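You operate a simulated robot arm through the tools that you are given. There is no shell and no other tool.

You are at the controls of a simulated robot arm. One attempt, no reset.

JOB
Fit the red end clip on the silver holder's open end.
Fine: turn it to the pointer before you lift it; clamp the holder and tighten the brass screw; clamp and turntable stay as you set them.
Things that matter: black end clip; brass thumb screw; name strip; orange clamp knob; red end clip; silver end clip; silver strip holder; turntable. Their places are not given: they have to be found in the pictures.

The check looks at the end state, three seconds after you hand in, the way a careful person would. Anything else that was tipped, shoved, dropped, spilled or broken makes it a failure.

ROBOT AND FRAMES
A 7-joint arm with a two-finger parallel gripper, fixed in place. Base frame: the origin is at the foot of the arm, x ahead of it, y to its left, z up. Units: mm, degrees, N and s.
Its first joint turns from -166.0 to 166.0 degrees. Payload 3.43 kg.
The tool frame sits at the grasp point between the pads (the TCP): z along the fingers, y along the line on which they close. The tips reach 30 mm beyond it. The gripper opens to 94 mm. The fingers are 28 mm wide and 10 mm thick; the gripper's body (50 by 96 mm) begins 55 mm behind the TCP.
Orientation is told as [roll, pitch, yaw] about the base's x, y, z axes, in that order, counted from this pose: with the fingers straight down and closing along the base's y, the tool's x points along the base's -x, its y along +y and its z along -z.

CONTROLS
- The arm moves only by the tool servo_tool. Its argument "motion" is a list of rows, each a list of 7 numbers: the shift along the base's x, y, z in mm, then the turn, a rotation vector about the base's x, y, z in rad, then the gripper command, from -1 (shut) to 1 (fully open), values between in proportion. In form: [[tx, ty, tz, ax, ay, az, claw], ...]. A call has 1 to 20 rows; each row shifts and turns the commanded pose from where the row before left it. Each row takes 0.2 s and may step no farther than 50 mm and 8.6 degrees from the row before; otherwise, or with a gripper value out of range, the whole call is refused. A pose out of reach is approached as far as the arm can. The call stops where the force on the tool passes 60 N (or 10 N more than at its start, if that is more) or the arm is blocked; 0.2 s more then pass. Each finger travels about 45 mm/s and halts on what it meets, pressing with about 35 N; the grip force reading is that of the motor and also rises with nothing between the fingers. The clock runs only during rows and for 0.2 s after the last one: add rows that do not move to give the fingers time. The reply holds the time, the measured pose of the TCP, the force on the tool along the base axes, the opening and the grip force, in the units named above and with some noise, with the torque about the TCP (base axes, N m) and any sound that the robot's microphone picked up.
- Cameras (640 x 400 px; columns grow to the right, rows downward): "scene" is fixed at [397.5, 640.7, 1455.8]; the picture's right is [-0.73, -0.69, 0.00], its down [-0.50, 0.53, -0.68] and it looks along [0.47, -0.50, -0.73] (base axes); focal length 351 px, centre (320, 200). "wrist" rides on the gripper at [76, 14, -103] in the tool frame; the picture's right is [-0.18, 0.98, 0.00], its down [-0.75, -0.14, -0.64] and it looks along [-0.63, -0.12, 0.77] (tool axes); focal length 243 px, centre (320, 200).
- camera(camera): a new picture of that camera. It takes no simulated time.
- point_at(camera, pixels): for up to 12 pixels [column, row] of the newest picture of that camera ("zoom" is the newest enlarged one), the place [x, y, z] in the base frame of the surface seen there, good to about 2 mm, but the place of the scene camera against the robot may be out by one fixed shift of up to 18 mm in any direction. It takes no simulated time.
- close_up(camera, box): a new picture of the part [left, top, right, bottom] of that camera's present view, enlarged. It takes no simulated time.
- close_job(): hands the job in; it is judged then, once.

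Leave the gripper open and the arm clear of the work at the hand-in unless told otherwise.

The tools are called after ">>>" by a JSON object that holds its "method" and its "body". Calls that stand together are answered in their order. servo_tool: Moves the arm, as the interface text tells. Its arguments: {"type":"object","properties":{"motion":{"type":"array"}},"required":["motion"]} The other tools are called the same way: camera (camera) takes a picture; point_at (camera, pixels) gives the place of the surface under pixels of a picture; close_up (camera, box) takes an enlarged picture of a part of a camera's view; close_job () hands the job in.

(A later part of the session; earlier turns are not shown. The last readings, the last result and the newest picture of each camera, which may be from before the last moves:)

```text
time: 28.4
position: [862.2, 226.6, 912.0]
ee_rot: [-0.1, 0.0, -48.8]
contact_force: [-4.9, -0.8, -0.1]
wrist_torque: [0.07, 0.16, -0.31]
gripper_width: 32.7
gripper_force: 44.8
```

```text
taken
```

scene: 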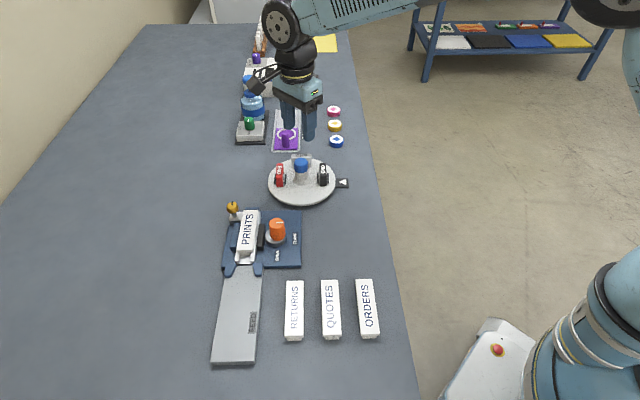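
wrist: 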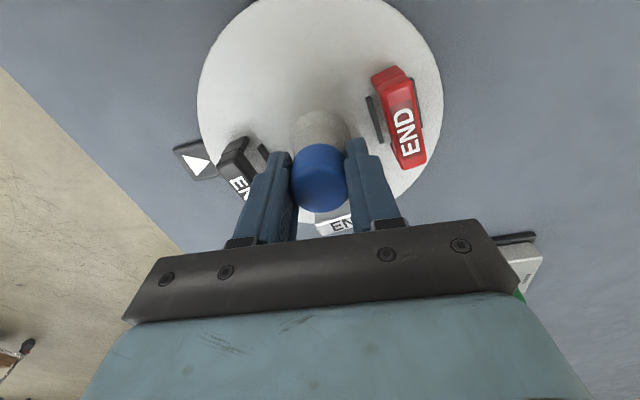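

The clips moved relative to the fingers, so some slip occurred (torque -0.31). I'll measure where the red clip is now.

>>> {"method": "point_at", "body": {"camera": "wrist", "pixels": [[400, 115], [390, 88], [410, 150], [240, 168], [195, 160], [215, 60], [430, 60]]}}

>>> {"method": "close_up", "body": {"camera": "scene", "box": [250, 140, 360, 210]}}

```text
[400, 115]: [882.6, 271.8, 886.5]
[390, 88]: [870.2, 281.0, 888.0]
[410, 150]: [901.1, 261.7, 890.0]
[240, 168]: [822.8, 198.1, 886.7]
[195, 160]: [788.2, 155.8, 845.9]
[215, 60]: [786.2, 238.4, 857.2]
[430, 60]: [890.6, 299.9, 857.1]
```

```text
5.71 times, centred on (305, 175) of scene
```

zoom: 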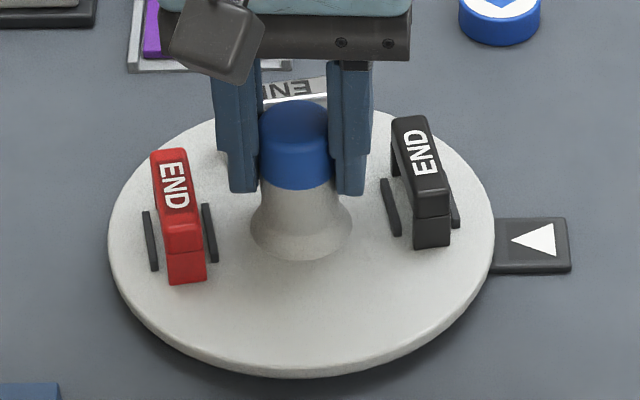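

The red clip moved only about 16°, to 63°; the cap slipped in the fast turn. I'll try turning more slowly, 3.5° per row.

>>> {"method": "servo_tool", "body": {"motion": [[0, 0, 0, 0, 0, 0.06, -1], [0, 0, 0, 0, 0, 0.06, -1], [0, 0, 0, 0, 0, 0.06, -1], [0, 0, 0, 0, 0, 0.06, -1], [0, 0, 0, 0, 0, 0.06, -1], [0, 0, 0, 0, 0, 0.06, -1], [0, 0, 0, 0, 0, 0.06, -1]]}}

>>> {"method": "camera", "body": {"camera": "wrist"}}

```text
time: 30.0
position: [862.9, 227.1, 912.7]
ee_rot: [0.1, 0.0, -24.8]
contact_force: [-7.4, -6.7, -3.4]
wrist_torque: [-0.12, 0.36, -0.81]
gripper_width: 32.7
gripper_force: 45.1
```

```text
taken
```

wrist: 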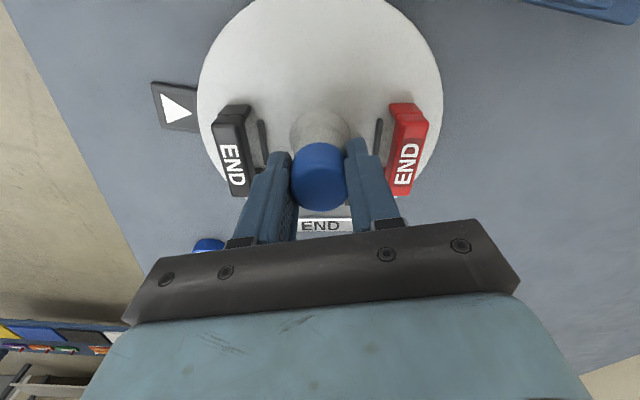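

Torque is -0.81 now. I'll measure the red and black clips again.

>>> {"method": "point_at", "body": {"camera": "wrist", "pixels": [[407, 120], [402, 180], [405, 150], [230, 125], [235, 180], [175, 105], [220, 50], [420, 50]]}}

>>> {"method": "close_up", "body": {"camera": "scene", "box": [250, 140, 360, 210]}}

```text
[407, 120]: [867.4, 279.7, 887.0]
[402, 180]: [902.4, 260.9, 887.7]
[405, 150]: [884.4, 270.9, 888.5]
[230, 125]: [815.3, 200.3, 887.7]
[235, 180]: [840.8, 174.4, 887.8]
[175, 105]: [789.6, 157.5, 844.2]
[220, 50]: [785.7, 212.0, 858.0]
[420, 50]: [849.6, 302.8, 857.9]
```

```text
5.71 times, centred on (305, 175) of scene
```

zoom: 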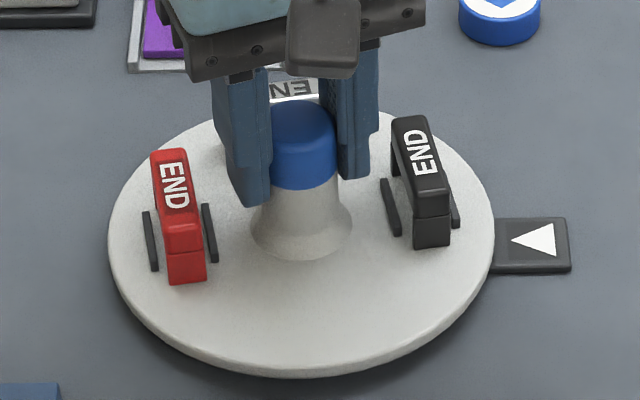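

The turntable stayed at 63°, so there's a stop counterclockwise. I must go the other way: about 197° clockwise. I'll turn clockwise now to yaw -90 (65°), gently.

>>> {"method": "servo_tool", "body": {"motion": [[0, 0, 0, 0, 0, -0.095, -1], [0, 0, 0, 0, 0, -0.095, -1], [0, 0, 0, 0, 0, -0.095, -1], [0, 0, 0, 0, 0, -0.095, -1], [0, 0, 0, 0, 0, -0.095, -1], [0, 0, 0, 0, 0, -0.095, -1]]}}

>>> {"method": "camera", "body": {"camera": "wrist"}}

>>> {"method": "close_up", "body": {"camera": "scene", "box": [250, 140, 360, 210]}}

```text
time: 31.4
position: [862.2, 225.8, 911.8]
ee_rot: [0.0, 0.0, -57.5]
contact_force: [-10.0, -7.5, -4.7]
wrist_torque: [0.01, 0.1, -0.01]
gripper_width: 32.4
gripper_force: 44.8
```

```text
taken
```

wrist: 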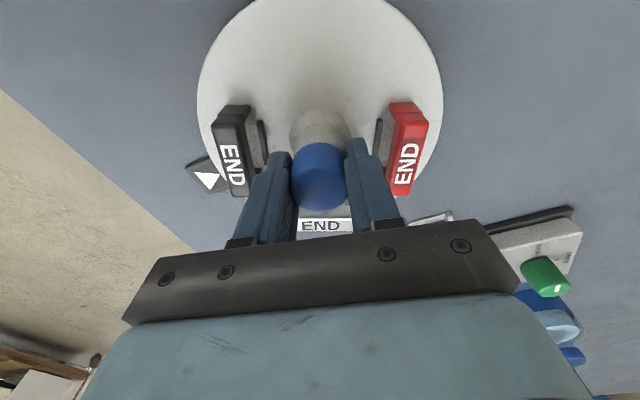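

```text
5.71 times, centred on (305, 175) of scene
```

zoom: 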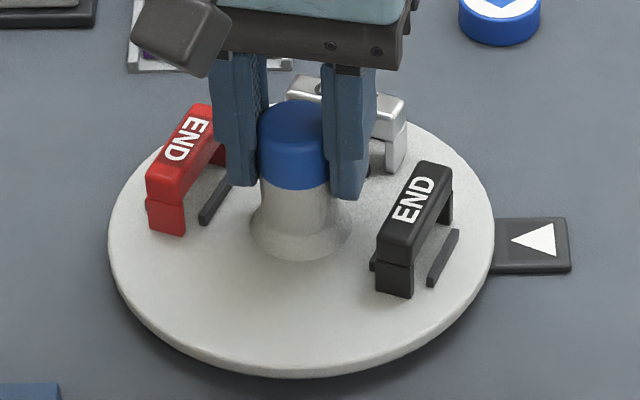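

It follows well now. I'll continue clockwise to yaw -90.

>>> {"method": "servo_tool", "body": {"motion": [[0, 0, 0, 0, 0, -0.095, -1], [0, 0, 0, 0, 0, -0.095, -1], [0, 0, 0, 0, 0, -0.095, -1], [0, 0, 0, 0, 0, -0.095, -1], [0, 0, 0, 0, 0, -0.095, -1], [0, 0, 0, 0, 0, -0.095, -1], [0, 0, 0, 0, 0, 0, -1]]}}

>>> {"method": "camera", "body": {"camera": "wrist"}}

>>> {"method": "close_up", "body": {"camera": "scene", "box": [250, 140, 360, 210]}}

```text
time: 33.0
position: [863.0, 226.2, 911.7]
ee_rot: [-0.1, 0.0, -90.1]
contact_force: [-11.4, -7.3, -5.1]
wrist_torque: [0.19, 0.33, -0.01]
gripper_width: 32.6
gripper_force: 45.4
```

```text
taken
```

wrist: 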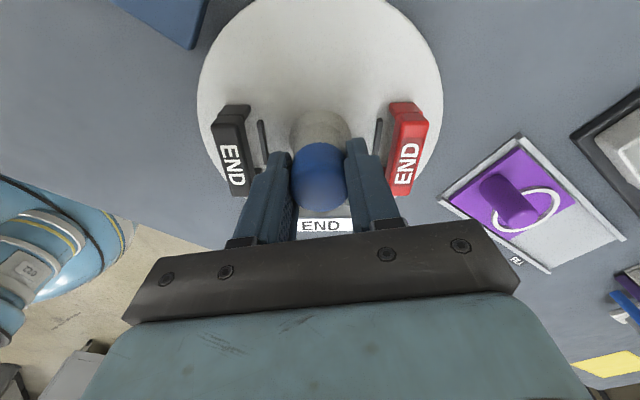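

```text
5.71 times, centred on (305, 175) of scene
```

zoom: 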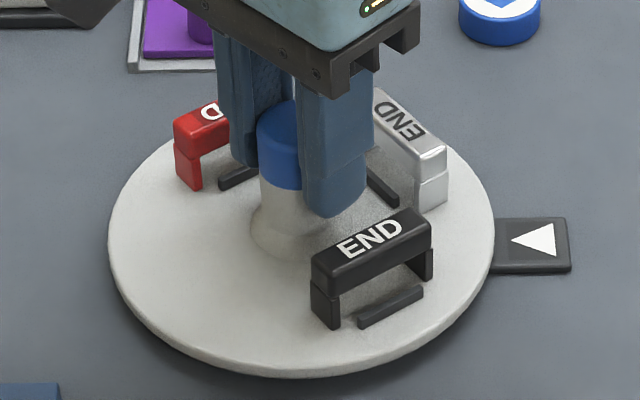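

The red clip is now near -2°, 131.6° still to go. I'll open a little, rise above the cap, spin the gripper back to yaw +90 and regrip.

>>> {"method": "servo_tool", "body": {"motion": [[0, 0, 0, 0, 0, 0, -0.1], [0, 0, 0, 0, 0, 0, -0.1], [0, 0, 20, 0, 0, 0, -0.1], [0, 0, 25, 0, 0, 0, -0.1], [0, 0, 0, 0, 0, 0.1428, -0.1], [0, 0, 0, 0, 0, 0.1428, -0.1], [0, 0, 0, 0, 0, 0.1428, -0.1], [0, 0, 0, 0, 0, 0.1428, -0.1], [0, 0, 0, 0, 0, 0.1428, -0.1], [0, 0, 0, 0, 0, 0.1428, -0.1], [0, 0, 0, 0, 0, 0.1428, -0.1], [0, 0, 0, 0, 0, 0.1428, -0.1], [0, 0, 0, 0, 0, 0.1428, -0.1], [0, 0, 0, 0, 0, 0.1428, -0.1], [0, 0, 0, 0, 0, 0.1428, -0.1], [0, 0, 0, 0, 0, 0, -0.1]]}}

>>> {"method": "servo_tool", "body": {"motion": [[0, 0, 0, 0, 0, 0.1428, -0.1], [0, 0, 0, 0, 0, 0.1428, -0.1], [0, 0, 0, 0, 0, 0.1428, -0.1], [0, 0, 0, 0, 0, 0.1428, -0.1], [0, 0, 0, 0, 0, 0.1428, -0.1], [0, 0, 0, 0, 0, 0.1428, -0.1], [0, 0, 0, 0, 0, 0.1428, -0.1], [0, 0, 0, 0, 0, 0.1428, -0.1], [0, 0, 0, 0, 0, 0.1428, -0.1], [0, 0, 0, 0, 0, 0.1428, -0.1], [0, 0, 0, 0, 0, 0.1428, -0.1], [0, 0, 0, 0, 0, 0, -0.1]]}}

>>> {"method": "camera", "body": {"camera": "wrist"}}

>>> {"method": "close_up", "body": {"camera": "scene", "box": [250, 140, 360, 210]}}

```text
time: 36.4
position: [862.9, 225.3, 955.9]
ee_rot: [0.0, 0.0, -0.1]
contact_force: [-0.7, 0.4, -0.3]
wrist_torque: [0.01, -0.01, 0.0]
gripper_width: 42.5
gripper_force: 0.0
```

```text
time: 39.0
position: [862.5, 226.9, 956.2]
ee_rot: [0.1, 0.0, 90.0]
contact_force: [-0.3, 0.5, 0.6]
wrist_torque: [0.02, -0.02, 0.0]
gripper_width: 42.4
gripper_force: 0.1
```

```text
taken
```

wrist: 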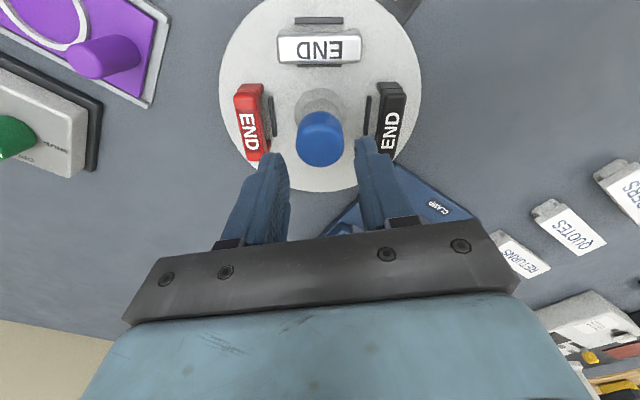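

```text
5.71 times, centred on (305, 175) of scene
```

zoom: 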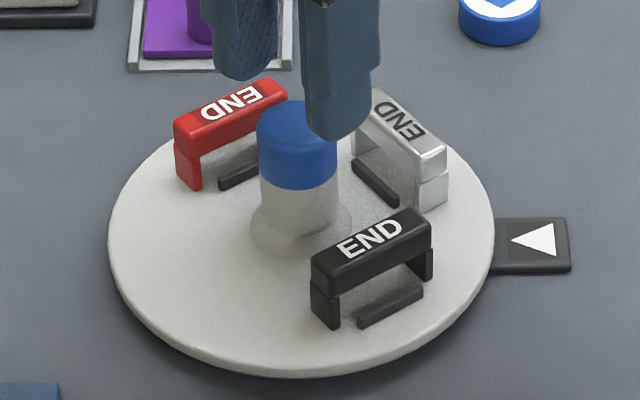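

The table stayed put. I'll measure the red clip's current position, then lower and regrip.

>>> {"method": "point_at", "body": {"camera": "wrist", "pixels": [[246, 92], [252, 155], [249, 125], [385, 92], [386, 150], [320, 48], [285, 50], [355, 50], [320, 138], [300, 138], [342, 138]]}}

>>> {"method": "servo_tool", "body": {"motion": [[0, 0, -15, 0, 0, 0, -0.1], [0, 0, -15, 0, 0, 0, -0.1], [0, 0, -10, 0, 0, 0, -0.1], [0, 0, -4, 0, 0, 0, -0.1], [0, 0, 0, 0, 0, 0, -0.1], [0, 0, 0, 0, 0, 0, -1], [0, 0, 0, 0, 0, 0, -1], [0, 0, 0, 0, 0, 0, -1]]}}

```text
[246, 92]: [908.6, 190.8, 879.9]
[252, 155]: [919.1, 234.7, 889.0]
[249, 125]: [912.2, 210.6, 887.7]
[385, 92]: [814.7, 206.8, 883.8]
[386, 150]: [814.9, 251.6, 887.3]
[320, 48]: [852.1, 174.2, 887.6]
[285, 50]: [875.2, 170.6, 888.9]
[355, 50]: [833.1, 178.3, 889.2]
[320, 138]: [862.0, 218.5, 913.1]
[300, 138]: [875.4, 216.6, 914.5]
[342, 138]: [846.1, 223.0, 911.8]
```

```text
time: 40.8
position: [862.7, 227.0, 912.4]
ee_rot: [0.1, 0.1, 89.9]
contact_force: [-2.3, -1.2, -1.6]
wrist_torque: [-0.02, 0.01, 0.01]
gripper_width: 32.4
gripper_force: 45.0
```

Regripped. The red clip is at about -10°; it needs to reach about -133°. I'll turn clockwise about 115°, gently, then check.

>>> {"method": "servo_tool", "body": {"motion": [[0, 0, 0, 0, 0, -0.06, -1], [0, 0, 0, 0, 0, -0.1, -1], [0, 0, 0, 0, 0, -0.1, -1], [0, 0, 0, 0, 0, -0.1, -1], [0, 0, 0, 0, 0, -0.1, -1], [0, 0, 0, 0, 0, -0.1, -1], [0, 0, 0, 0, 0, -0.1, -1], [0, 0, 0, 0, 0, -0.1, -1], [0, 0, 0, 0, 0, -0.1, -1], [0, 0, 0, 0, 0, -0.1, -1]]}}

>>> {"method": "camera", "body": {"camera": "wrist"}}

>>> {"method": "close_up", "body": {"camera": "scene", "box": [250, 140, 360, 210]}}

```text
time: 43.0
position: [864.1, 227.6, 911.2]
ee_rot: [0.0, 0.0, 34.7]
contact_force: [5.4, 0.5, -9.2]
wrist_torque: [0.61, -1.16, 0.01]
gripper_width: 32.4
gripper_force: 45.0
```

```text
taken
```

wrist: 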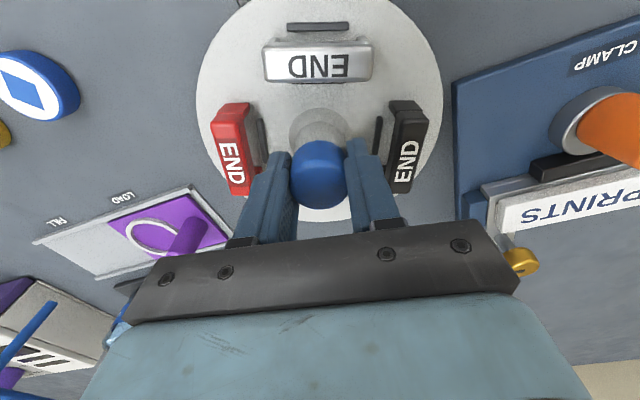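

```text
5.71 times, centred on (305, 175) of scene
```

zoom: 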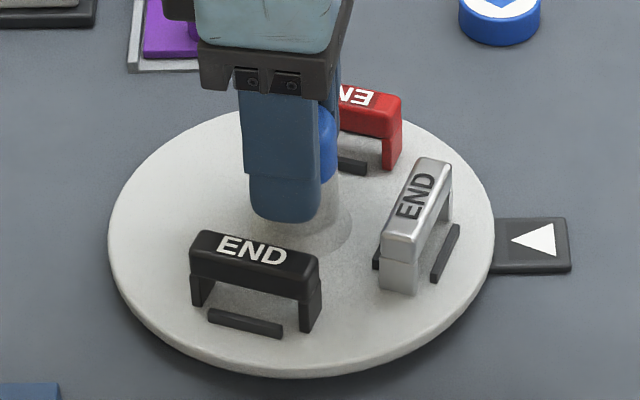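

Following perfectly. I'll continue about 68° more.

>>> {"method": "servo_tool", "body": {"motion": [[0, 0, 0, 0, 0, -0.1, -1], [0, 0, 0, 0, 0, -0.1, -1], [0, 0, 0, 0, 0, -0.1, -1], [0, 0, 0, 0, 0, -0.1, -1], [0, 0, 0, 0, 0, -0.1, -1], [0, 0, 0, 0, 0, -0.1, -1], [0, 0, 0, 0, 0, -0.1, -1], [0, 0, 0, 0, 0, -0.1, -1], [0, 0, 0, 0, 0, -0.1, -1], [0, 0, 0, 0, 0, -0.1, -1], [0, 0, 0, 0, 0, -0.1, -1], [0, 0, 0, 0, 0, -0.08, -1], [0, 0, 0, 0, 0, 0, -1]]}}

>>> {"method": "camera", "body": {"camera": "wrist"}}

>>> {"method": "close_up", "body": {"camera": "scene", "box": [250, 140, 360, 210]}}

```text
time: 45.8
position: [863.1, 225.2, 912.1]
ee_rot: [0.0, -0.1, -32.9]
contact_force: [10.2, -7.8, -2.5]
wrist_torque: [-0.42, -0.92, -0.03]
gripper_width: 32.5
gripper_force: 45.4
```

```text
taken
```

wrist: 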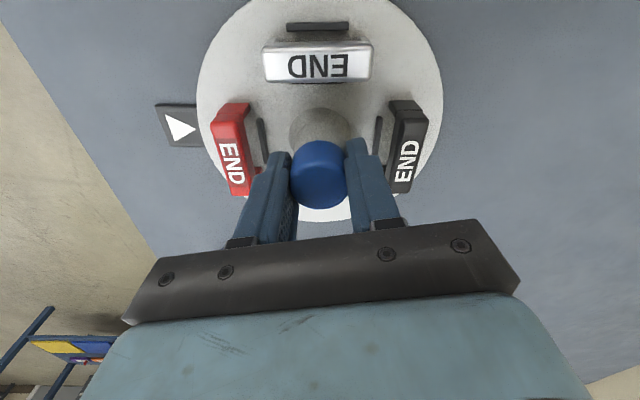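

```text
5.71 times, centred on (305, 175) of scene
```

zoom: 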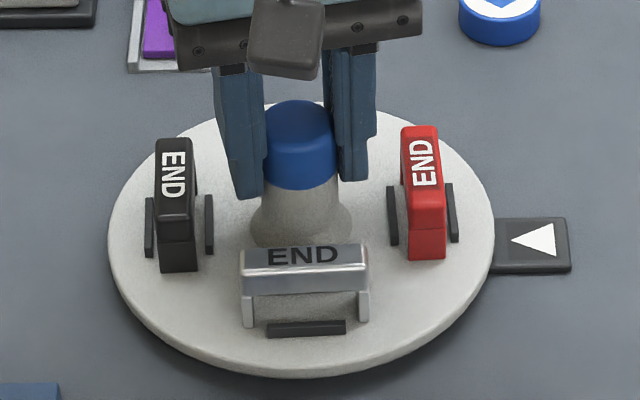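

Nearly there: the red clip is beside the pointer. I'll measure the pointer tile's axis and the clip's direction precisely.

>>> {"method": "close_up", "body": {"camera": "wrist", "box": [140, 60, 300, 200]}}

>>> {"method": "close_up", "body": {"camera": "scene", "box": [305, 150, 365, 190]}}

```text
2.86 times, centred on (220, 130) of wrist
```

zoom: 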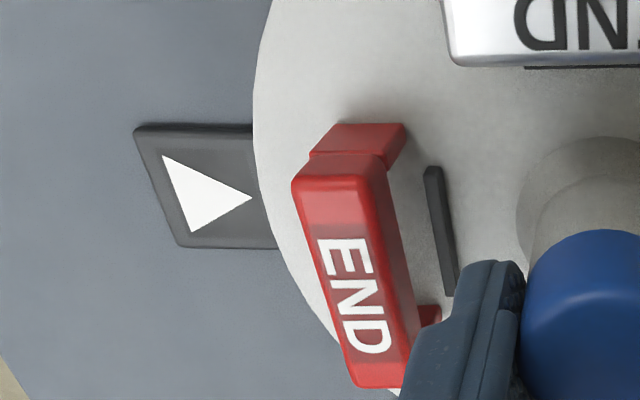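

```text
10.00 times, centred on (335, 170) of scene
```

zoom: 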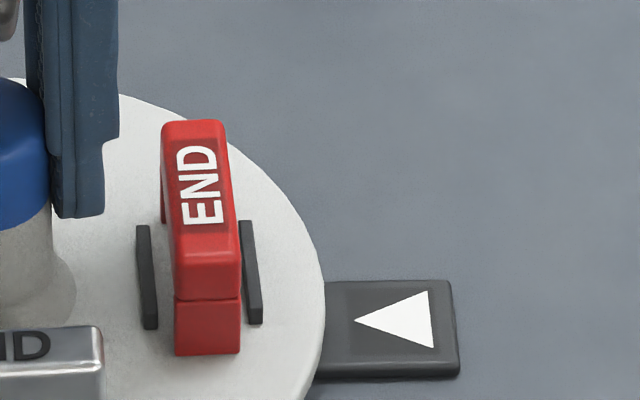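

I'll measure the ribs and the pointer in this scene enlargement (same fixed shift for all, so the angles hold).

>>> {"method": "point_at", "body": {"camera": "zoom", "pixels": [[246, 224], [257, 318], [142, 230], [150, 324], [360, 321], [428, 298], [430, 342], [430, 320], [445, 288], [452, 360], [170, 135], [222, 130]]}}

>>> {"method": "point_at", "body": {"camera": "wrist", "pixels": [[200, 136], [178, 116], [186, 140], [181, 128], [170, 110], [185, 140], [218, 128], [245, 190], [228, 118], [320, 165], [320, 195]]}}

```text
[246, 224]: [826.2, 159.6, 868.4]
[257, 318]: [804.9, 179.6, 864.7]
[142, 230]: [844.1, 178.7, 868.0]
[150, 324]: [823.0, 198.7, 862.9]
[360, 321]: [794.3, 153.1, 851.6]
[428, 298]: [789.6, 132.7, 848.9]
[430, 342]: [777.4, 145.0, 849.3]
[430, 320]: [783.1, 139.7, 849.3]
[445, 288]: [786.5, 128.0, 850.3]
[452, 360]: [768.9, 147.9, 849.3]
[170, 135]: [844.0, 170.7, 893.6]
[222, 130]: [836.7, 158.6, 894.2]
```

```text
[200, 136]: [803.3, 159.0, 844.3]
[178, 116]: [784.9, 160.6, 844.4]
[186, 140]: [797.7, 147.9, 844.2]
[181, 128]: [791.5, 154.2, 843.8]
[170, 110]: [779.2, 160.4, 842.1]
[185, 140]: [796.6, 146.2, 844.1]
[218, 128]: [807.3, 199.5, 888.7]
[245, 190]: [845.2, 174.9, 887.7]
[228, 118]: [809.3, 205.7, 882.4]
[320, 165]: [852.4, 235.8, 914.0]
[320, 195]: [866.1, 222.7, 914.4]
```

I'll take a careful wrist measurement of the clip's top mid-line and the pointer triangle's corners.

>>> {"method": "close_up", "body": {"camera": "wrist", "box": [140, 60, 300, 200]}}

>>> {"method": "point_at", "body": {"camera": "zoom", "pixels": [[168, 162], [192, 225], [246, 199], [180, 194], [140, 132], [182, 243], [300, 190], [368, 185], [358, 378], [400, 375], [433, 172], [449, 290]]}}

```text
2.86 times, centred on (220, 130) of wrist
```

zoom: 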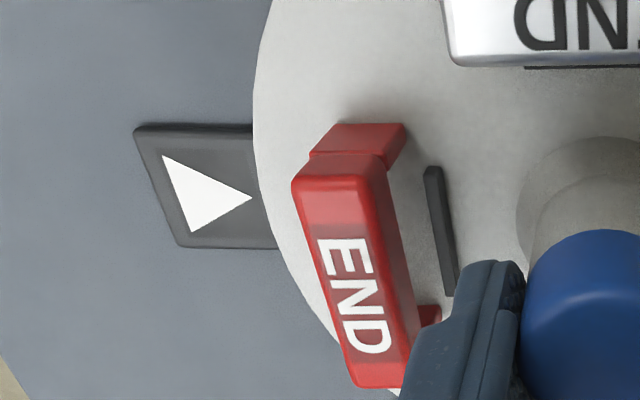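

```text
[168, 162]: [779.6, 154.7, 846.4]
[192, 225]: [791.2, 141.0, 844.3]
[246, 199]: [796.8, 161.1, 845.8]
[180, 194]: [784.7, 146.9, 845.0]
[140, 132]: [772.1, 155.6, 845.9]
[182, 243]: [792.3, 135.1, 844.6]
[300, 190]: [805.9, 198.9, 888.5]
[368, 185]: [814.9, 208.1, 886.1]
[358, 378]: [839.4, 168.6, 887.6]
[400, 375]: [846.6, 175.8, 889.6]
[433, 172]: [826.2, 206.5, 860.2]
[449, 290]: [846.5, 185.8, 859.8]
```

The clip is at about -133.7° and the pointer at -135.0°. I'll nudge 1.2° clockwise, then release and rise.

>>> {"method": "servo_tool", "body": {"motion": [[0, 0, 0, 0, 0, -0.02, -1], [0, 0, 0, 0, 0, 0, -1], [0, 0, 0, 0, 0, 0, -0.1], [0, 0, 0, 0, 0, 0, -0.1], [0, 0, 20, 0, 0, 0, -0.1], [0, 0, 30, 0, 0, 0, -0.1], [0, 0, 40, 0, 0, 0, -0.1], [0, 0, 0, 0, 0, 0, -0.1]]}}

>>> {"method": "camera", "body": {"camera": "wrist"}}

>>> {"method": "close_up", "body": {"camera": "scene", "box": [250, 140, 360, 210]}}

```text
time: 47.6
position: [862.9, 226.4, 1003.0]
ee_rot: [0.0, -0.1, -33.9]
contact_force: [0.2, -0.7, 0.4]
wrist_torque: [0.02, -0.03, 0.0]
gripper_width: 42.2
gripper_force: 0.1
```

```text
taken
```

wrist: 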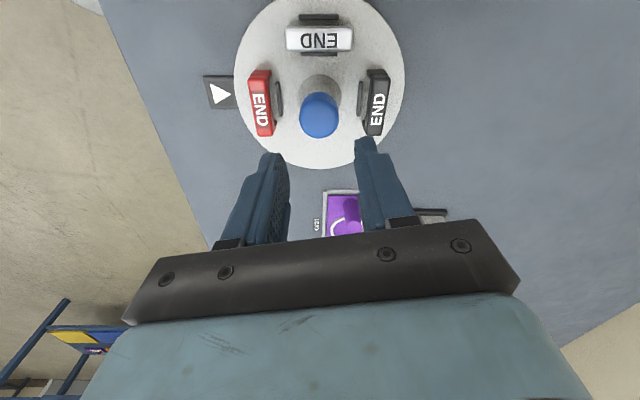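

```text
5.71 times, centred on (305, 175) of scene
```

zoom: 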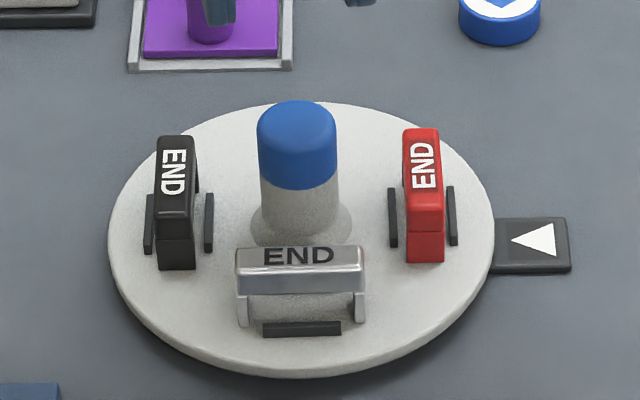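

The red clip now sits just where the black one was, at the pointer. I'll verify the angle and measure the clip for grasping.

>>> {"method": "close_up", "body": {"camera": "wrist", "box": [195, 30, 345, 150]}}

>>> {"method": "camera", "body": {"camera": "scene"}}

```text
3.33 times, centred on (270, 90) of wrist
```

zoom: 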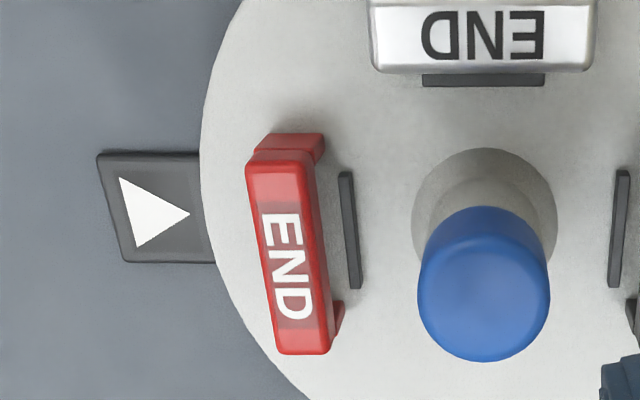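

```text
taken
```

scene: 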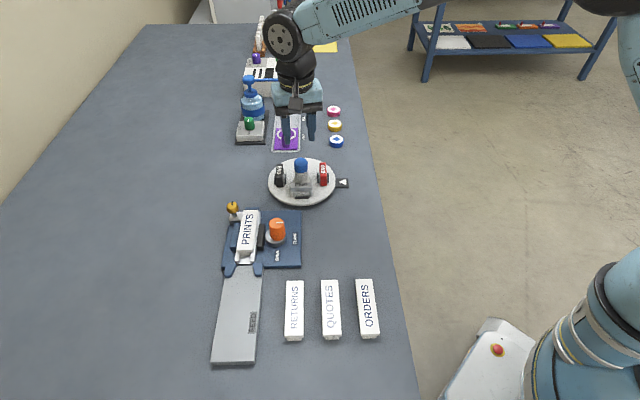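

>>> {"method": "point_at", "body": {"camera": "zoom", "pixels": [[252, 172], [308, 172], [280, 345], [325, 345], [345, 178], [356, 285], [125, 183], [140, 242], [183, 212], [265, 260], [300, 260], [290, 140]]}}

```text
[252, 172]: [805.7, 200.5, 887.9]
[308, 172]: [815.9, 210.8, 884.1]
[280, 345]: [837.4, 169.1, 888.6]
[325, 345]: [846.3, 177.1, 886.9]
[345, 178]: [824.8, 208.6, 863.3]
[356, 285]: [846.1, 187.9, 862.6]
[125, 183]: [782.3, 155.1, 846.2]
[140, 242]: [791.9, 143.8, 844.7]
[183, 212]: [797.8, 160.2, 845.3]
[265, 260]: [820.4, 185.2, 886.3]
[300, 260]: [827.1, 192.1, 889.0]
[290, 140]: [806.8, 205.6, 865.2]
```

The red clip is at -134.9° and the pointer at about -135°: aligned. The clip is about 48 mm long, 13 mm deep and 31 mm tall, so its legs straddle the holder. Before lifting it, I'll study the holder's open end from above with yaw -45.

>>> {"method": "servo_tool", "body": {"motion": [[-14, 40, 0, 0, 0, -0.1, -0.1], [-14, 40, 0, 0, 0, -0.094, -0.1], [-14, 40, 0, 0, 0, 0, -0.1], [-14, 40, 0, 0, 0, 0, -0.1], [-14, 40, 0, 0, 0, 0, -0.1], [-15, 38, 0, 0, 0, 0, -0.1], [0, 0, 0, 0, 0, 0, -0.1], [0, 0, 0, 0, 0, 0, -0.1]]}}

>>> {"method": "camera", "body": {"camera": "wrist"}}

>>> {"method": "close_up", "body": {"camera": "wrist", "box": [220, 40, 420, 200]}}

```text
time: 49.4
position: [778.0, 463.3, 1003.0]
ee_rot: [0.0, -0.1, -45.0]
contact_force: [-0.4, -0.7, -0.4]
wrist_torque: [0.0, 0.02, 0.0]
gripper_width: 42.2
gripper_force: 0.0
```

```text
taken
```

wrist: 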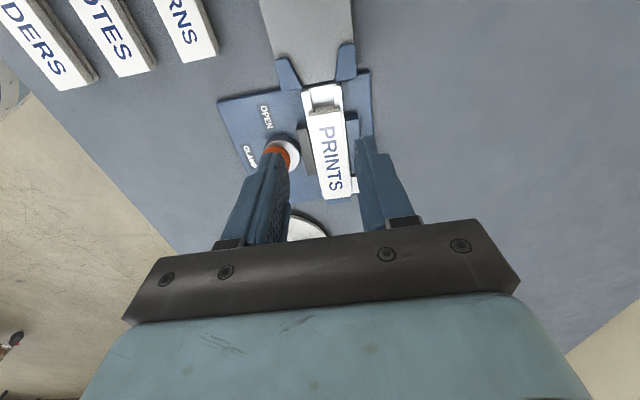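

```text
2.50 times, centred on (320, 120) of wrist
```

zoom: 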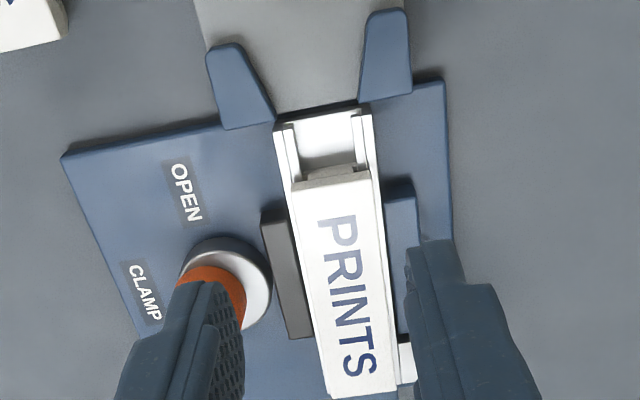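

I see the open end at about (322,85) in the wrist view, the strip's end at (325,112), the fence end and jaw end a little further. I'll enlarge and measure.

>>> {"method": "close_up", "body": {"camera": "wrist", "box": [270, 65, 370, 135]}}

>>> {"method": "point_at", "body": {"camera": "zoom", "pixels": [[60, 150], [335, 115], [75, 145], [320, 120], [210, 200], [120, 310], [330, 270], [220, 275], [490, 310], [400, 320], [40, 370], [215, 105]]}}

```text
5.71 times, centred on (320, 100) of wrist
```

zoom: 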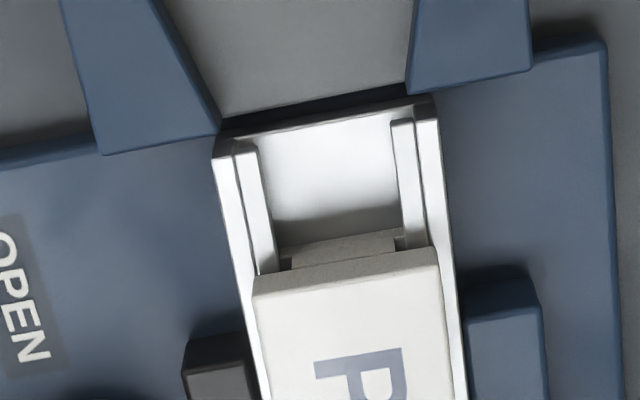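

```text
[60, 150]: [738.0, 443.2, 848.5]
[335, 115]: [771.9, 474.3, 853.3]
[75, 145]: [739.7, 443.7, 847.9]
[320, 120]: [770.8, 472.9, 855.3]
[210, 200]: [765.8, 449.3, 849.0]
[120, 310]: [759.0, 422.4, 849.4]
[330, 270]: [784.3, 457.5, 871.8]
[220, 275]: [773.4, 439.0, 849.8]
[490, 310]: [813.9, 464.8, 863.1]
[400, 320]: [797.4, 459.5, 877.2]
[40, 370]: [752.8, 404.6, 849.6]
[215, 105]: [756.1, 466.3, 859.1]
```

Now measuring the holder corners, rails, strip, tabs, jaw and fence at the right pixels.

>>> {"method": "point_at", "body": {"camera": "zoom", "pixels": [[219, 165], [431, 103], [232, 240], [448, 220], [242, 160], [402, 128], [256, 292], [434, 254], [338, 244], [215, 128], [412, 88], [340, 275]]}}

>>> {"method": "point_at", "body": {"camera": "zoom", "pixels": [[190, 375], [240, 350], [475, 325], [538, 310], [330, 180], [252, 370], [455, 350], [105, 148], [525, 62], [255, 200], [412, 180], [430, 180]]}}

```text
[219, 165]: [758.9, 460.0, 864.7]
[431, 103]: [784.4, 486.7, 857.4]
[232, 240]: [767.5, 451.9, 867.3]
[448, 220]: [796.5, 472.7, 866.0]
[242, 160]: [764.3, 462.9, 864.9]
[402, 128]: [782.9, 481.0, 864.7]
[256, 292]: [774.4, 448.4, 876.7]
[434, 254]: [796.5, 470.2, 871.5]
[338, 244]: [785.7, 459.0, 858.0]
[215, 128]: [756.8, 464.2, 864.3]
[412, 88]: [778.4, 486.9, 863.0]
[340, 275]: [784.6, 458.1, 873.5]
```

```text
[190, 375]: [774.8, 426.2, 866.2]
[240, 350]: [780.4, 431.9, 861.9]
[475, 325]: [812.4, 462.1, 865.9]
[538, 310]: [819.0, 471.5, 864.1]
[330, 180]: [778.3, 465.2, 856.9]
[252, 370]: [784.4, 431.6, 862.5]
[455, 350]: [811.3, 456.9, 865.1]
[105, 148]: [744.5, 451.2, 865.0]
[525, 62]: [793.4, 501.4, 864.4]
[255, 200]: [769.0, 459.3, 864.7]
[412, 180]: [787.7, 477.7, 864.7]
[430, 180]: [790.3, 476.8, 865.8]
```

The holder is about 36 mm wide with its end at s≈-211 (along the 135° axis) and the strip's end at s≈-230.7. I need its mid-line precisely, so I'll sample many points along both rail edges.

>>> {"method": "point_at", "body": {"camera": "zoom", "pixels": [[221, 180], [225, 200], [229, 220], [233, 240], [238, 262], [242, 282], [437, 140], [440, 170], [443, 200], [446, 230], [449, 260], [452, 290]]}}

>>> {"method": "point_at", "body": {"camera": "zoom", "pixels": [[222, 185], [226, 205], [230, 225], [234, 245], [239, 267], [243, 287], [437, 145], [440, 175], [443, 205], [446, 235], [449, 265], [452, 295]]}}

```text
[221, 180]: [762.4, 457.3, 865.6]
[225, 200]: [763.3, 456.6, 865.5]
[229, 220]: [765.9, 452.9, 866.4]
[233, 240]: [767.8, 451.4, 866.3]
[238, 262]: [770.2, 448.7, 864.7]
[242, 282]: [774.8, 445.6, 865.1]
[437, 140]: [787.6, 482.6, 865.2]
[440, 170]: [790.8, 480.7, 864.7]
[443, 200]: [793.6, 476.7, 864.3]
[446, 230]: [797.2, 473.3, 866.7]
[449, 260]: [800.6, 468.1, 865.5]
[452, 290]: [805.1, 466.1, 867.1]
```

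```text
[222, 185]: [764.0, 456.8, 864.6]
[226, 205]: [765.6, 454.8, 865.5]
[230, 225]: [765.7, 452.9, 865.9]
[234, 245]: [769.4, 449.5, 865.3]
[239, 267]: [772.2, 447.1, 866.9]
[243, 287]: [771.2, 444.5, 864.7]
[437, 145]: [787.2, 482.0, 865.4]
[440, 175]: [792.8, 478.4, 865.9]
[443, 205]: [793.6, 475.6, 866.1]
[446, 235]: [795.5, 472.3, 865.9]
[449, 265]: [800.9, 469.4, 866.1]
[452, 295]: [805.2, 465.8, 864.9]
```

The rails' mid-line is x+y=1244.7 and the holder's width about 36-37 mm, running exactly along 135°; rail top z≈865.5. Now back to the red clip at (826.3,189.4), turning the gripper to yaw +45 so it closes along the clip's length.

>>> {"method": "servo_tool", "body": {"motion": [[6, -34, 0, 0, 0, 0.1428, 0.3], [6, -34, 0, 0, 0, 0.1428, 0.3], [6, -34, 0, 0, 0, 0.1428, 0.3], [6, -34, 0, 0, 0, 0.1428, 0.3], [6, -34, 0, 0, 0, 0.1428, 0.3], [6, -34, 0, 0, 0, 0.1428, 0.3], [6, -34, 0, 0, 0, 0.1428, 0.3], [6.3, -35.9, 0, 0, 0, 0.1428, 0.3], [0, 0, 0, 0, 0, 0.1428, 0.3], [0, 0, 0, 0, 0, 0.1428, 0.3], [0, 0, 0, 0, 0, 0.1428, 0.3], [0, 0, 0, 0, 0, 0, 0.3], [0, 0, 0, 0, 0, 0, 0.3]]}}

>>> {"method": "camera", "body": {"camera": "wrist"}}

>>> {"method": "close_up", "body": {"camera": "wrist", "box": [240, 60, 400, 190]}}

```text
time: 52.2
position: [826.1, 191.8, 1003.0]
ee_rot: [0.0, 0.0, 45.0]
contact_force: [0.3, -0.1, -0.1]
wrist_torque: [0.01, -0.01, 0.02]
gripper_width: 61.2
gripper_force: 0.0
```

```text
taken
```

wrist: 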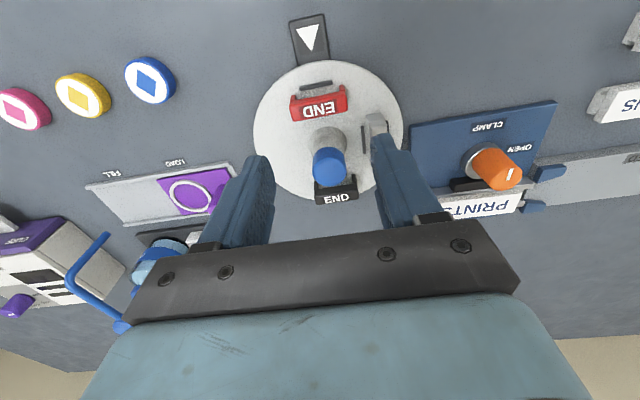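

```text
3.08 times, centred on (320, 125) of wrist
```

zoom: 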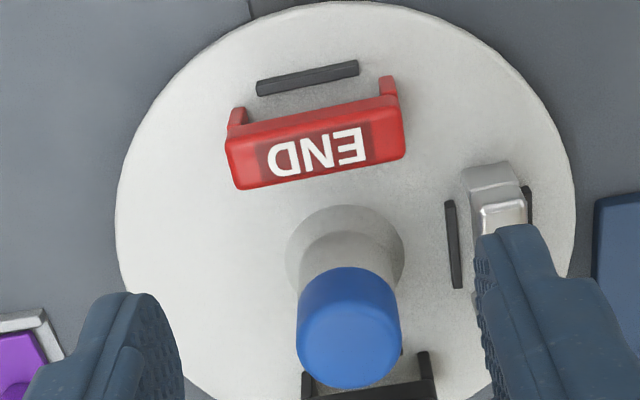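

I see the red clip at (318,103) between the fingers' line. I'll measure its top corners and legs carefully.

>>> {"method": "point_at", "body": {"camera": "zoom", "pixels": [[232, 150], [240, 182], [397, 118], [400, 152], [234, 165], [399, 135], [318, 128], [322, 168], [236, 122], [388, 92], [315, 145], [316, 155]]}}

>>> {"method": "point_at", "body": {"camera": "zoom", "pixels": [[233, 152], [241, 180], [396, 120], [399, 150], [235, 163], [398, 137], [305, 132], [330, 166], [238, 124], [390, 94], [300, 150], [330, 150]]}}

```text
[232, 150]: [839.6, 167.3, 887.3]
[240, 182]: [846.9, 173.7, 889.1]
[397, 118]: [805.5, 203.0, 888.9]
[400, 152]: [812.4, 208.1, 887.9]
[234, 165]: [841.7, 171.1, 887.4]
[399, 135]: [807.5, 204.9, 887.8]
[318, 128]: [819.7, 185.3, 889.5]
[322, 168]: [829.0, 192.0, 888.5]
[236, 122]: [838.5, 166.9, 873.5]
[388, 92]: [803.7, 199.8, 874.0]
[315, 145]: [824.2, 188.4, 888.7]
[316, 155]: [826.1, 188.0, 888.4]
```

```text
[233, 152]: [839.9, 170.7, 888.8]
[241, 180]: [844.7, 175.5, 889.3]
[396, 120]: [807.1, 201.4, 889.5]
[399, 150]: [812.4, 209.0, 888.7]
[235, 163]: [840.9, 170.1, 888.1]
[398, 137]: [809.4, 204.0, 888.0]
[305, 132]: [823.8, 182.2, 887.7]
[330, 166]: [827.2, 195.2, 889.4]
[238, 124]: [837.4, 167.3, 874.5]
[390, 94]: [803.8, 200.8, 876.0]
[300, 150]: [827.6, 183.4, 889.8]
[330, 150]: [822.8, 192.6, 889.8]
```

The clip's centre is about (825.9,188.4), its top at z≈888.5. I'll move over it and lower until the tips are at about z=876 (12 mm over the bar's ends), then look.

>>> {"method": "servo_tool", "body": {"motion": [[0.3, -1.8, 0, 0, 0, 0, 0.3], [0, 0, -25, 0, 0, 0, 0.3], [0, 0, -25, 0, 0, 0, 0.3], [0, 0, -20, 0, 0, 0, 0.3], [0, 0, -12, 0, 0, 0, 0.3], [0, 0, -8, 0, 0, 0, 0.3], [0, 0, -4, 0, 0, 0, 0.3], [0, 0, 0, 0, 0, 0, 0.3], [0, 0, 0, 0, 0, 0, 0.3]]}}

>>> {"method": "camera", "body": {"camera": "wrist"}}

>>> {"method": "close_up", "body": {"camera": "wrist", "box": [220, 110, 420, 240]}}

>>> {"method": "close_up", "body": {"camera": "scene", "box": [270, 140, 360, 200]}}

```text
time: 54.2
position: [826.6, 188.6, 908.4]
ee_rot: [0.0, 0.0, 44.9]
contact_force: [0.0, 0.3, -0.6]
wrist_torque: [-0.02, 0.0, 0.03]
gripper_width: 61.0
gripper_force: 0.1
```

```text
taken
```

wrist: 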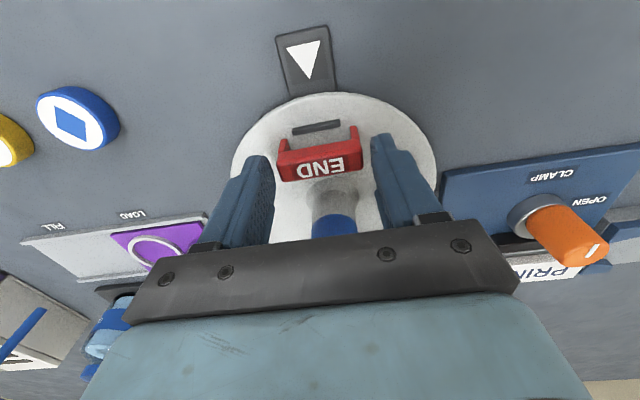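

```text
3.08 times, centred on (320, 175) of wrist
```

zoom: 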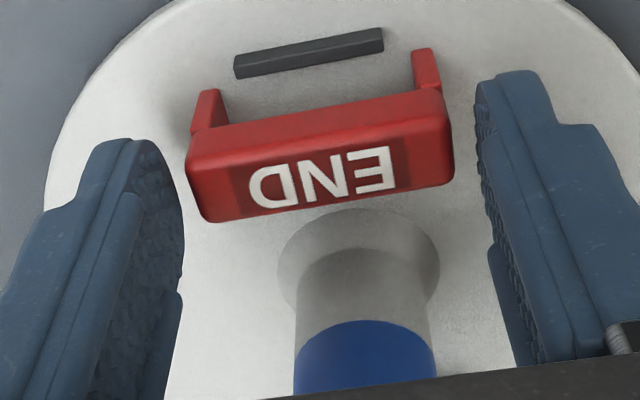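

```text
6.67 times, centred on (315, 170) of scene
```

zoom: 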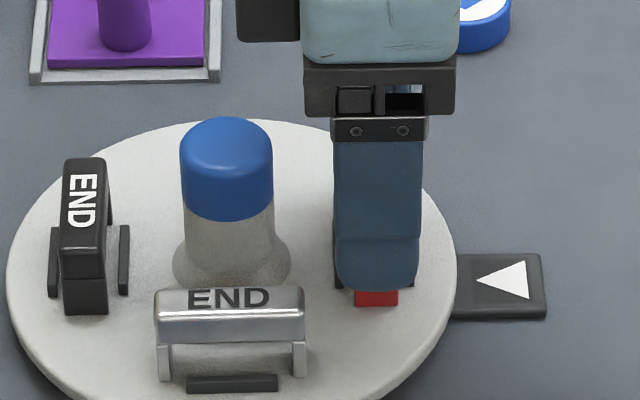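

The clip lies between the fingers. I'll lower 2.5 mm more and close gently on its ends.

>>> {"method": "servo_tool", "body": {"motion": [[0, 0, -2.5, 0, 0, 0, 0.3], [0, 0, 0, 0, 0, 0, 0.15], [0, 0, 0, 0, 0, 0, 0.05], [0, 0, 0, 0, 0, 0, -0.1], [0, 0, 0, 0, 0, 0, -0.5], [0, 0, 0, 0, 0, 0, -1], [0, 0, 0, 0, 0, 0, -1]]}}

>>> {"method": "close_up", "body": {"camera": "wrist", "box": [220, 110, 420, 240]}}

>>> {"method": "close_up", "body": {"camera": "scene", "box": [270, 140, 360, 200]}}

```text
time: 55.8
position: [827.7, 188.3, 907.1]
ee_rot: [-0.1, -0.1, 44.9]
contact_force: [0.0, 0.2, 0.4]
wrist_torque: [0.03, 0.02, 0.01]
gripper_width: 50.6
gripper_force: 34.9
```

```text
3.08 times, centred on (320, 175) of wrist
```

zoom: 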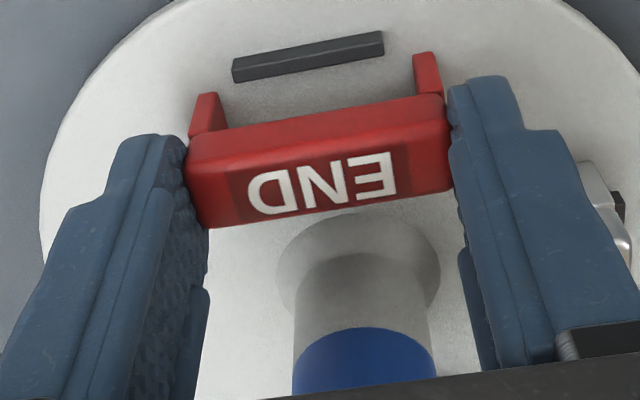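

```text
6.67 times, centred on (315, 170) of scene
```

zoom: 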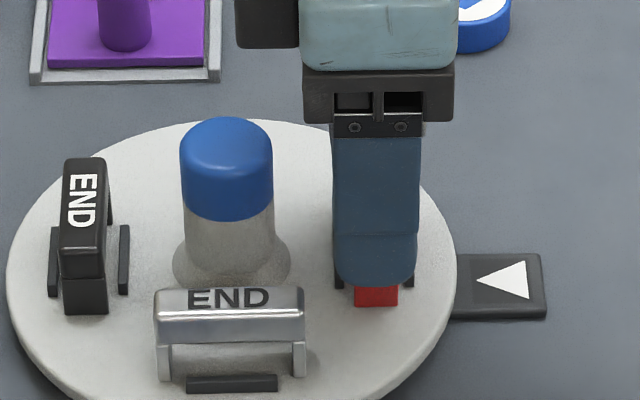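

The clip is gripped at 50.6 mm. I'll lift it straight up, slowly at first.

>>> {"method": "servo_tool", "body": {"motion": [[0, 0, 3, 0, 0, 0, -1], [0, 0, 5, 0, 0, 0, -1], [0, 0, 10, 0, 0, 0, -1], [0, 0, 20, 0, 0, 0, -1], [0, 0, 25, 0, 0, 0, -1], [0, 0, 30, 0, 0, 0, -1], [0, 0, 0, 0, 0, 0, -1], [0, 0, 0, 0, 0, 0, -1]]}}

>>> {"method": "camera", "body": {"camera": "wrist"}}

>>> {"method": "close_up", "body": {"camera": "wrist", "box": [220, 110, 420, 240]}}

>>> {"method": "close_up", "body": {"camera": "scene", "box": [250, 140, 360, 210]}}

```text
time: 57.6
position: [826.6, 189.5, 1000.0]
ee_rot: [0.0, 0.0, 45.0]
contact_force: [0.0, -0.1, -0.2]
wrist_torque: [0.03, -0.03, 0.0]
gripper_width: 50.5
gripper_force: 34.3
```

```text
taken
```

wrist: 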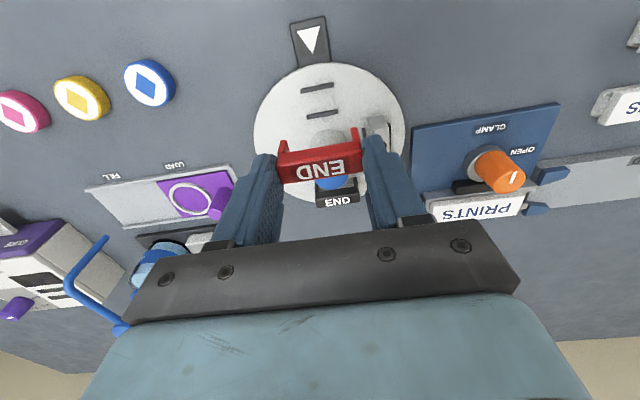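

```text
3.08 times, centred on (320, 175) of wrist
```

zoom: 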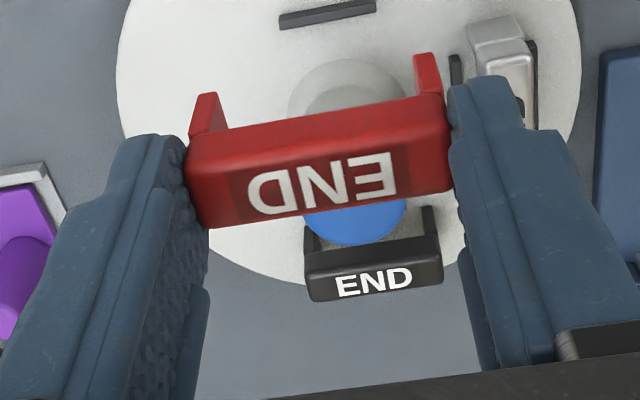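

```text
5.71 times, centred on (305, 175) of scene
```

zoom: 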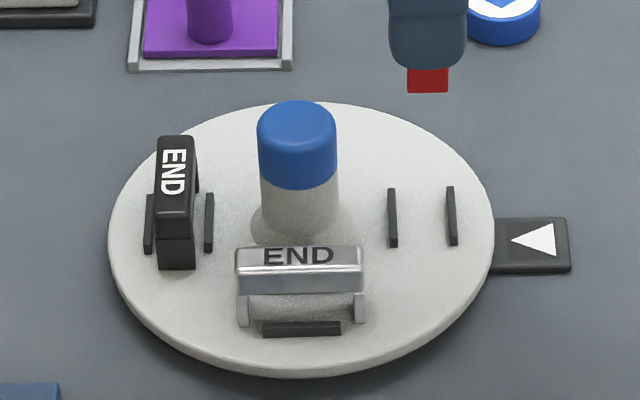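

The clip is lifted and the turntable stayed aligned. I'll measure the clip in the gripper relative to the TCP.

>>> {"method": "point_at", "body": {"camera": "zoom", "pixels": [[198, 172], [214, 220], [436, 130], [445, 184], [318, 150], [328, 205], [207, 110], [425, 72], [260, 212], [390, 193], [260, 162], [390, 138]]}}

>>> {"method": "point_at", "body": {"camera": "zoom", "pixels": [[199, 174], [215, 218], [435, 132], [444, 182], [316, 152], [326, 203], [208, 112], [426, 74], [262, 210], [388, 191], [262, 164], [388, 140]]}}

```text
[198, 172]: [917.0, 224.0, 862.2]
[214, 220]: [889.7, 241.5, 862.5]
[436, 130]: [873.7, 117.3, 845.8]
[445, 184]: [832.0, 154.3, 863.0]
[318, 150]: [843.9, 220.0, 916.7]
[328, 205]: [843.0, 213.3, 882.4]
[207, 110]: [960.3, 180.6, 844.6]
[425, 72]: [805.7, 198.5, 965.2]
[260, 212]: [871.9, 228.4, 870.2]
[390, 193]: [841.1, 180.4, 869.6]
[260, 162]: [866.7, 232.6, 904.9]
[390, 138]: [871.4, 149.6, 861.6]
```

```text
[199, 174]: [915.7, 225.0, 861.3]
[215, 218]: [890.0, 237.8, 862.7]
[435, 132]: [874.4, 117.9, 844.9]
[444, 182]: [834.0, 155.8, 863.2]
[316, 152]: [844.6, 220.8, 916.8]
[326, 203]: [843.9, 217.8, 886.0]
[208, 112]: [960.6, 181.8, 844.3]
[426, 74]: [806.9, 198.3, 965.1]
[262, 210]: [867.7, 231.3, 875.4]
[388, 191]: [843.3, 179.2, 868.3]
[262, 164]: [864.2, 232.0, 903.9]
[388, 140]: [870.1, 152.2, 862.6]
```

Those readings belonged to the scene enlargement. I'll retake the wrist enlargement and measure again.

>>> {"method": "close_up", "body": {"camera": "wrist", "box": [220, 110, 420, 240]}}

>>> {"method": "point_at", "body": {"camera": "zoom", "pixels": [[198, 172], [214, 220], [436, 130], [445, 184], [318, 150], [328, 205], [207, 110], [425, 72], [260, 212], [390, 193], [260, 162], [390, 138]]}}

>>> {"method": "point_at", "body": {"camera": "zoom", "pixels": [[199, 174], [215, 218], [435, 132], [444, 182], [316, 152], [326, 203], [208, 112], [426, 74], [262, 210], [388, 191], [262, 164], [388, 140]]}}

```text
3.08 times, centred on (320, 175) of wrist
```

zoom: 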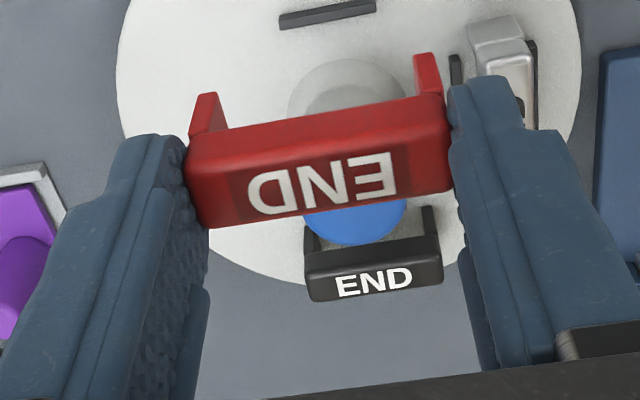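

```text
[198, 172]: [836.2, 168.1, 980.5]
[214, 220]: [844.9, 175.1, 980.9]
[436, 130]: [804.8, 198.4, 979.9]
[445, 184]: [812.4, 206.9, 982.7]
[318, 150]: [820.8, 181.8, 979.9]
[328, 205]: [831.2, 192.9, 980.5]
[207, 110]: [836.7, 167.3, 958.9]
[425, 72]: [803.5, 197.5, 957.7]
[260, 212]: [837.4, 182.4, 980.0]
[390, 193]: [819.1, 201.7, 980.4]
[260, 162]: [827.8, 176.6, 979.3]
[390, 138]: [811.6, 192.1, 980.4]
```

```text
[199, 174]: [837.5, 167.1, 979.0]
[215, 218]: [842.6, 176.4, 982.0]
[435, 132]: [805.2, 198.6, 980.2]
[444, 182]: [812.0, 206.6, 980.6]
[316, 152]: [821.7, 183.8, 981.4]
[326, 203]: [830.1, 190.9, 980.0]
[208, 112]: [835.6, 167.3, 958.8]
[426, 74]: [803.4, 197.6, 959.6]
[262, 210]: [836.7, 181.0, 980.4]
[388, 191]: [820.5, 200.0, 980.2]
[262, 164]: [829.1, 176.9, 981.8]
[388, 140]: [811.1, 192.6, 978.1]
```

The clip's top is 20 mm below the TCP, centred between the fingers, about 2 mm towards tool +x. Now I'll carry it over to the holder's end at about (780,464.6), turning 90° clockwise to yaw -45, at z=1000.

>>> {"method": "servo_tool", "body": {"motion": [[-4.2, 25, 0, 0, 0, -0.1428, -1], [-4.2, 25, 0, 0, 0, -0.1428, -1], [-4.2, 25, 0, 0, 0, -0.1428, -1], [-4.2, 25, 0, 0, 0, -0.1428, -1], [-4.2, 25, 0, 0, 0, -0.1428, -1], [-4.2, 25, 0, 0, 0, -0.1428, -1], [-4.2, 25, 0, 0, 0, -0.1428, -1], [-4.2, 25, 0, 0, 0, -0.1428, -1], [-4.2, 25, 0, 0, 0, -0.1428, -1], [-4.2, 25, 0, 0, 0, -0.1428, -1], [-4.6, 25.1, 0, 0, 0, -0.1428, -1], [0, 0, 0, 0, 0, 0, -1], [0, 0, 0, 0, 0, 0, -1]]}}

>>> {"method": "camera", "body": {"camera": "wrist"}}

>>> {"method": "camera", "body": {"camera": "scene"}}

>>> {"method": "close_up", "body": {"camera": "wrist", "box": [220, 60, 420, 220]}}

```text
time: 60.4
position: [780.0, 464.6, 999.7]
ee_rot: [-0.1, 0.1, -45.1]
contact_force: [0.6, 0.2, 0.1]
wrist_torque: [0.03, 0.01, 0.03]
gripper_width: 50.5
gripper_force: 35.0
```

```text
taken
```

wrist: 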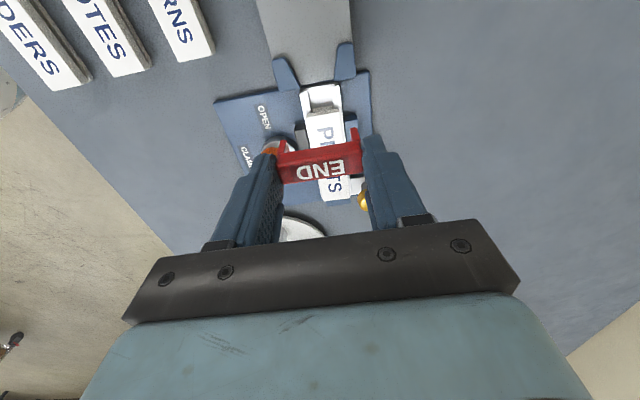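

```text
taken
```

scene: 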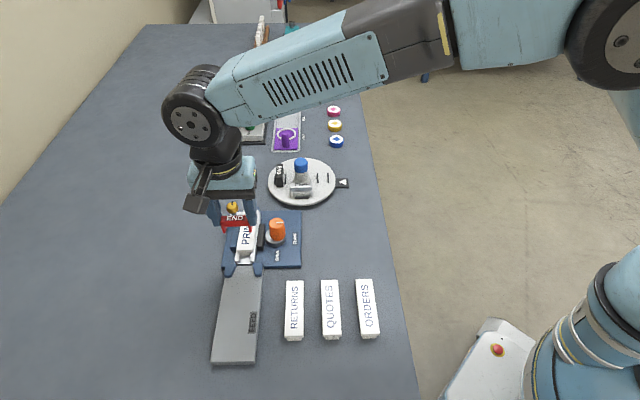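

```text
2.50 times, centred on (320, 140) of wrist
```

zoom: 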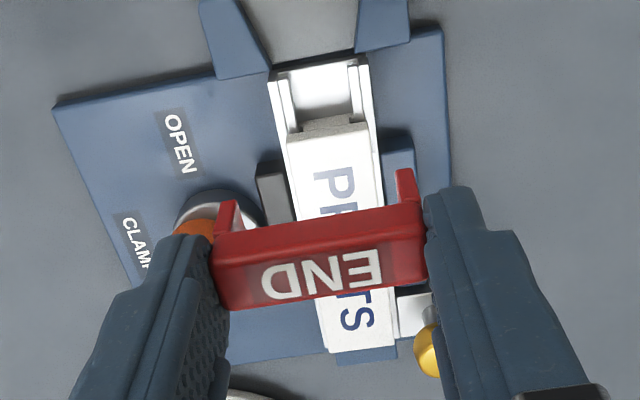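

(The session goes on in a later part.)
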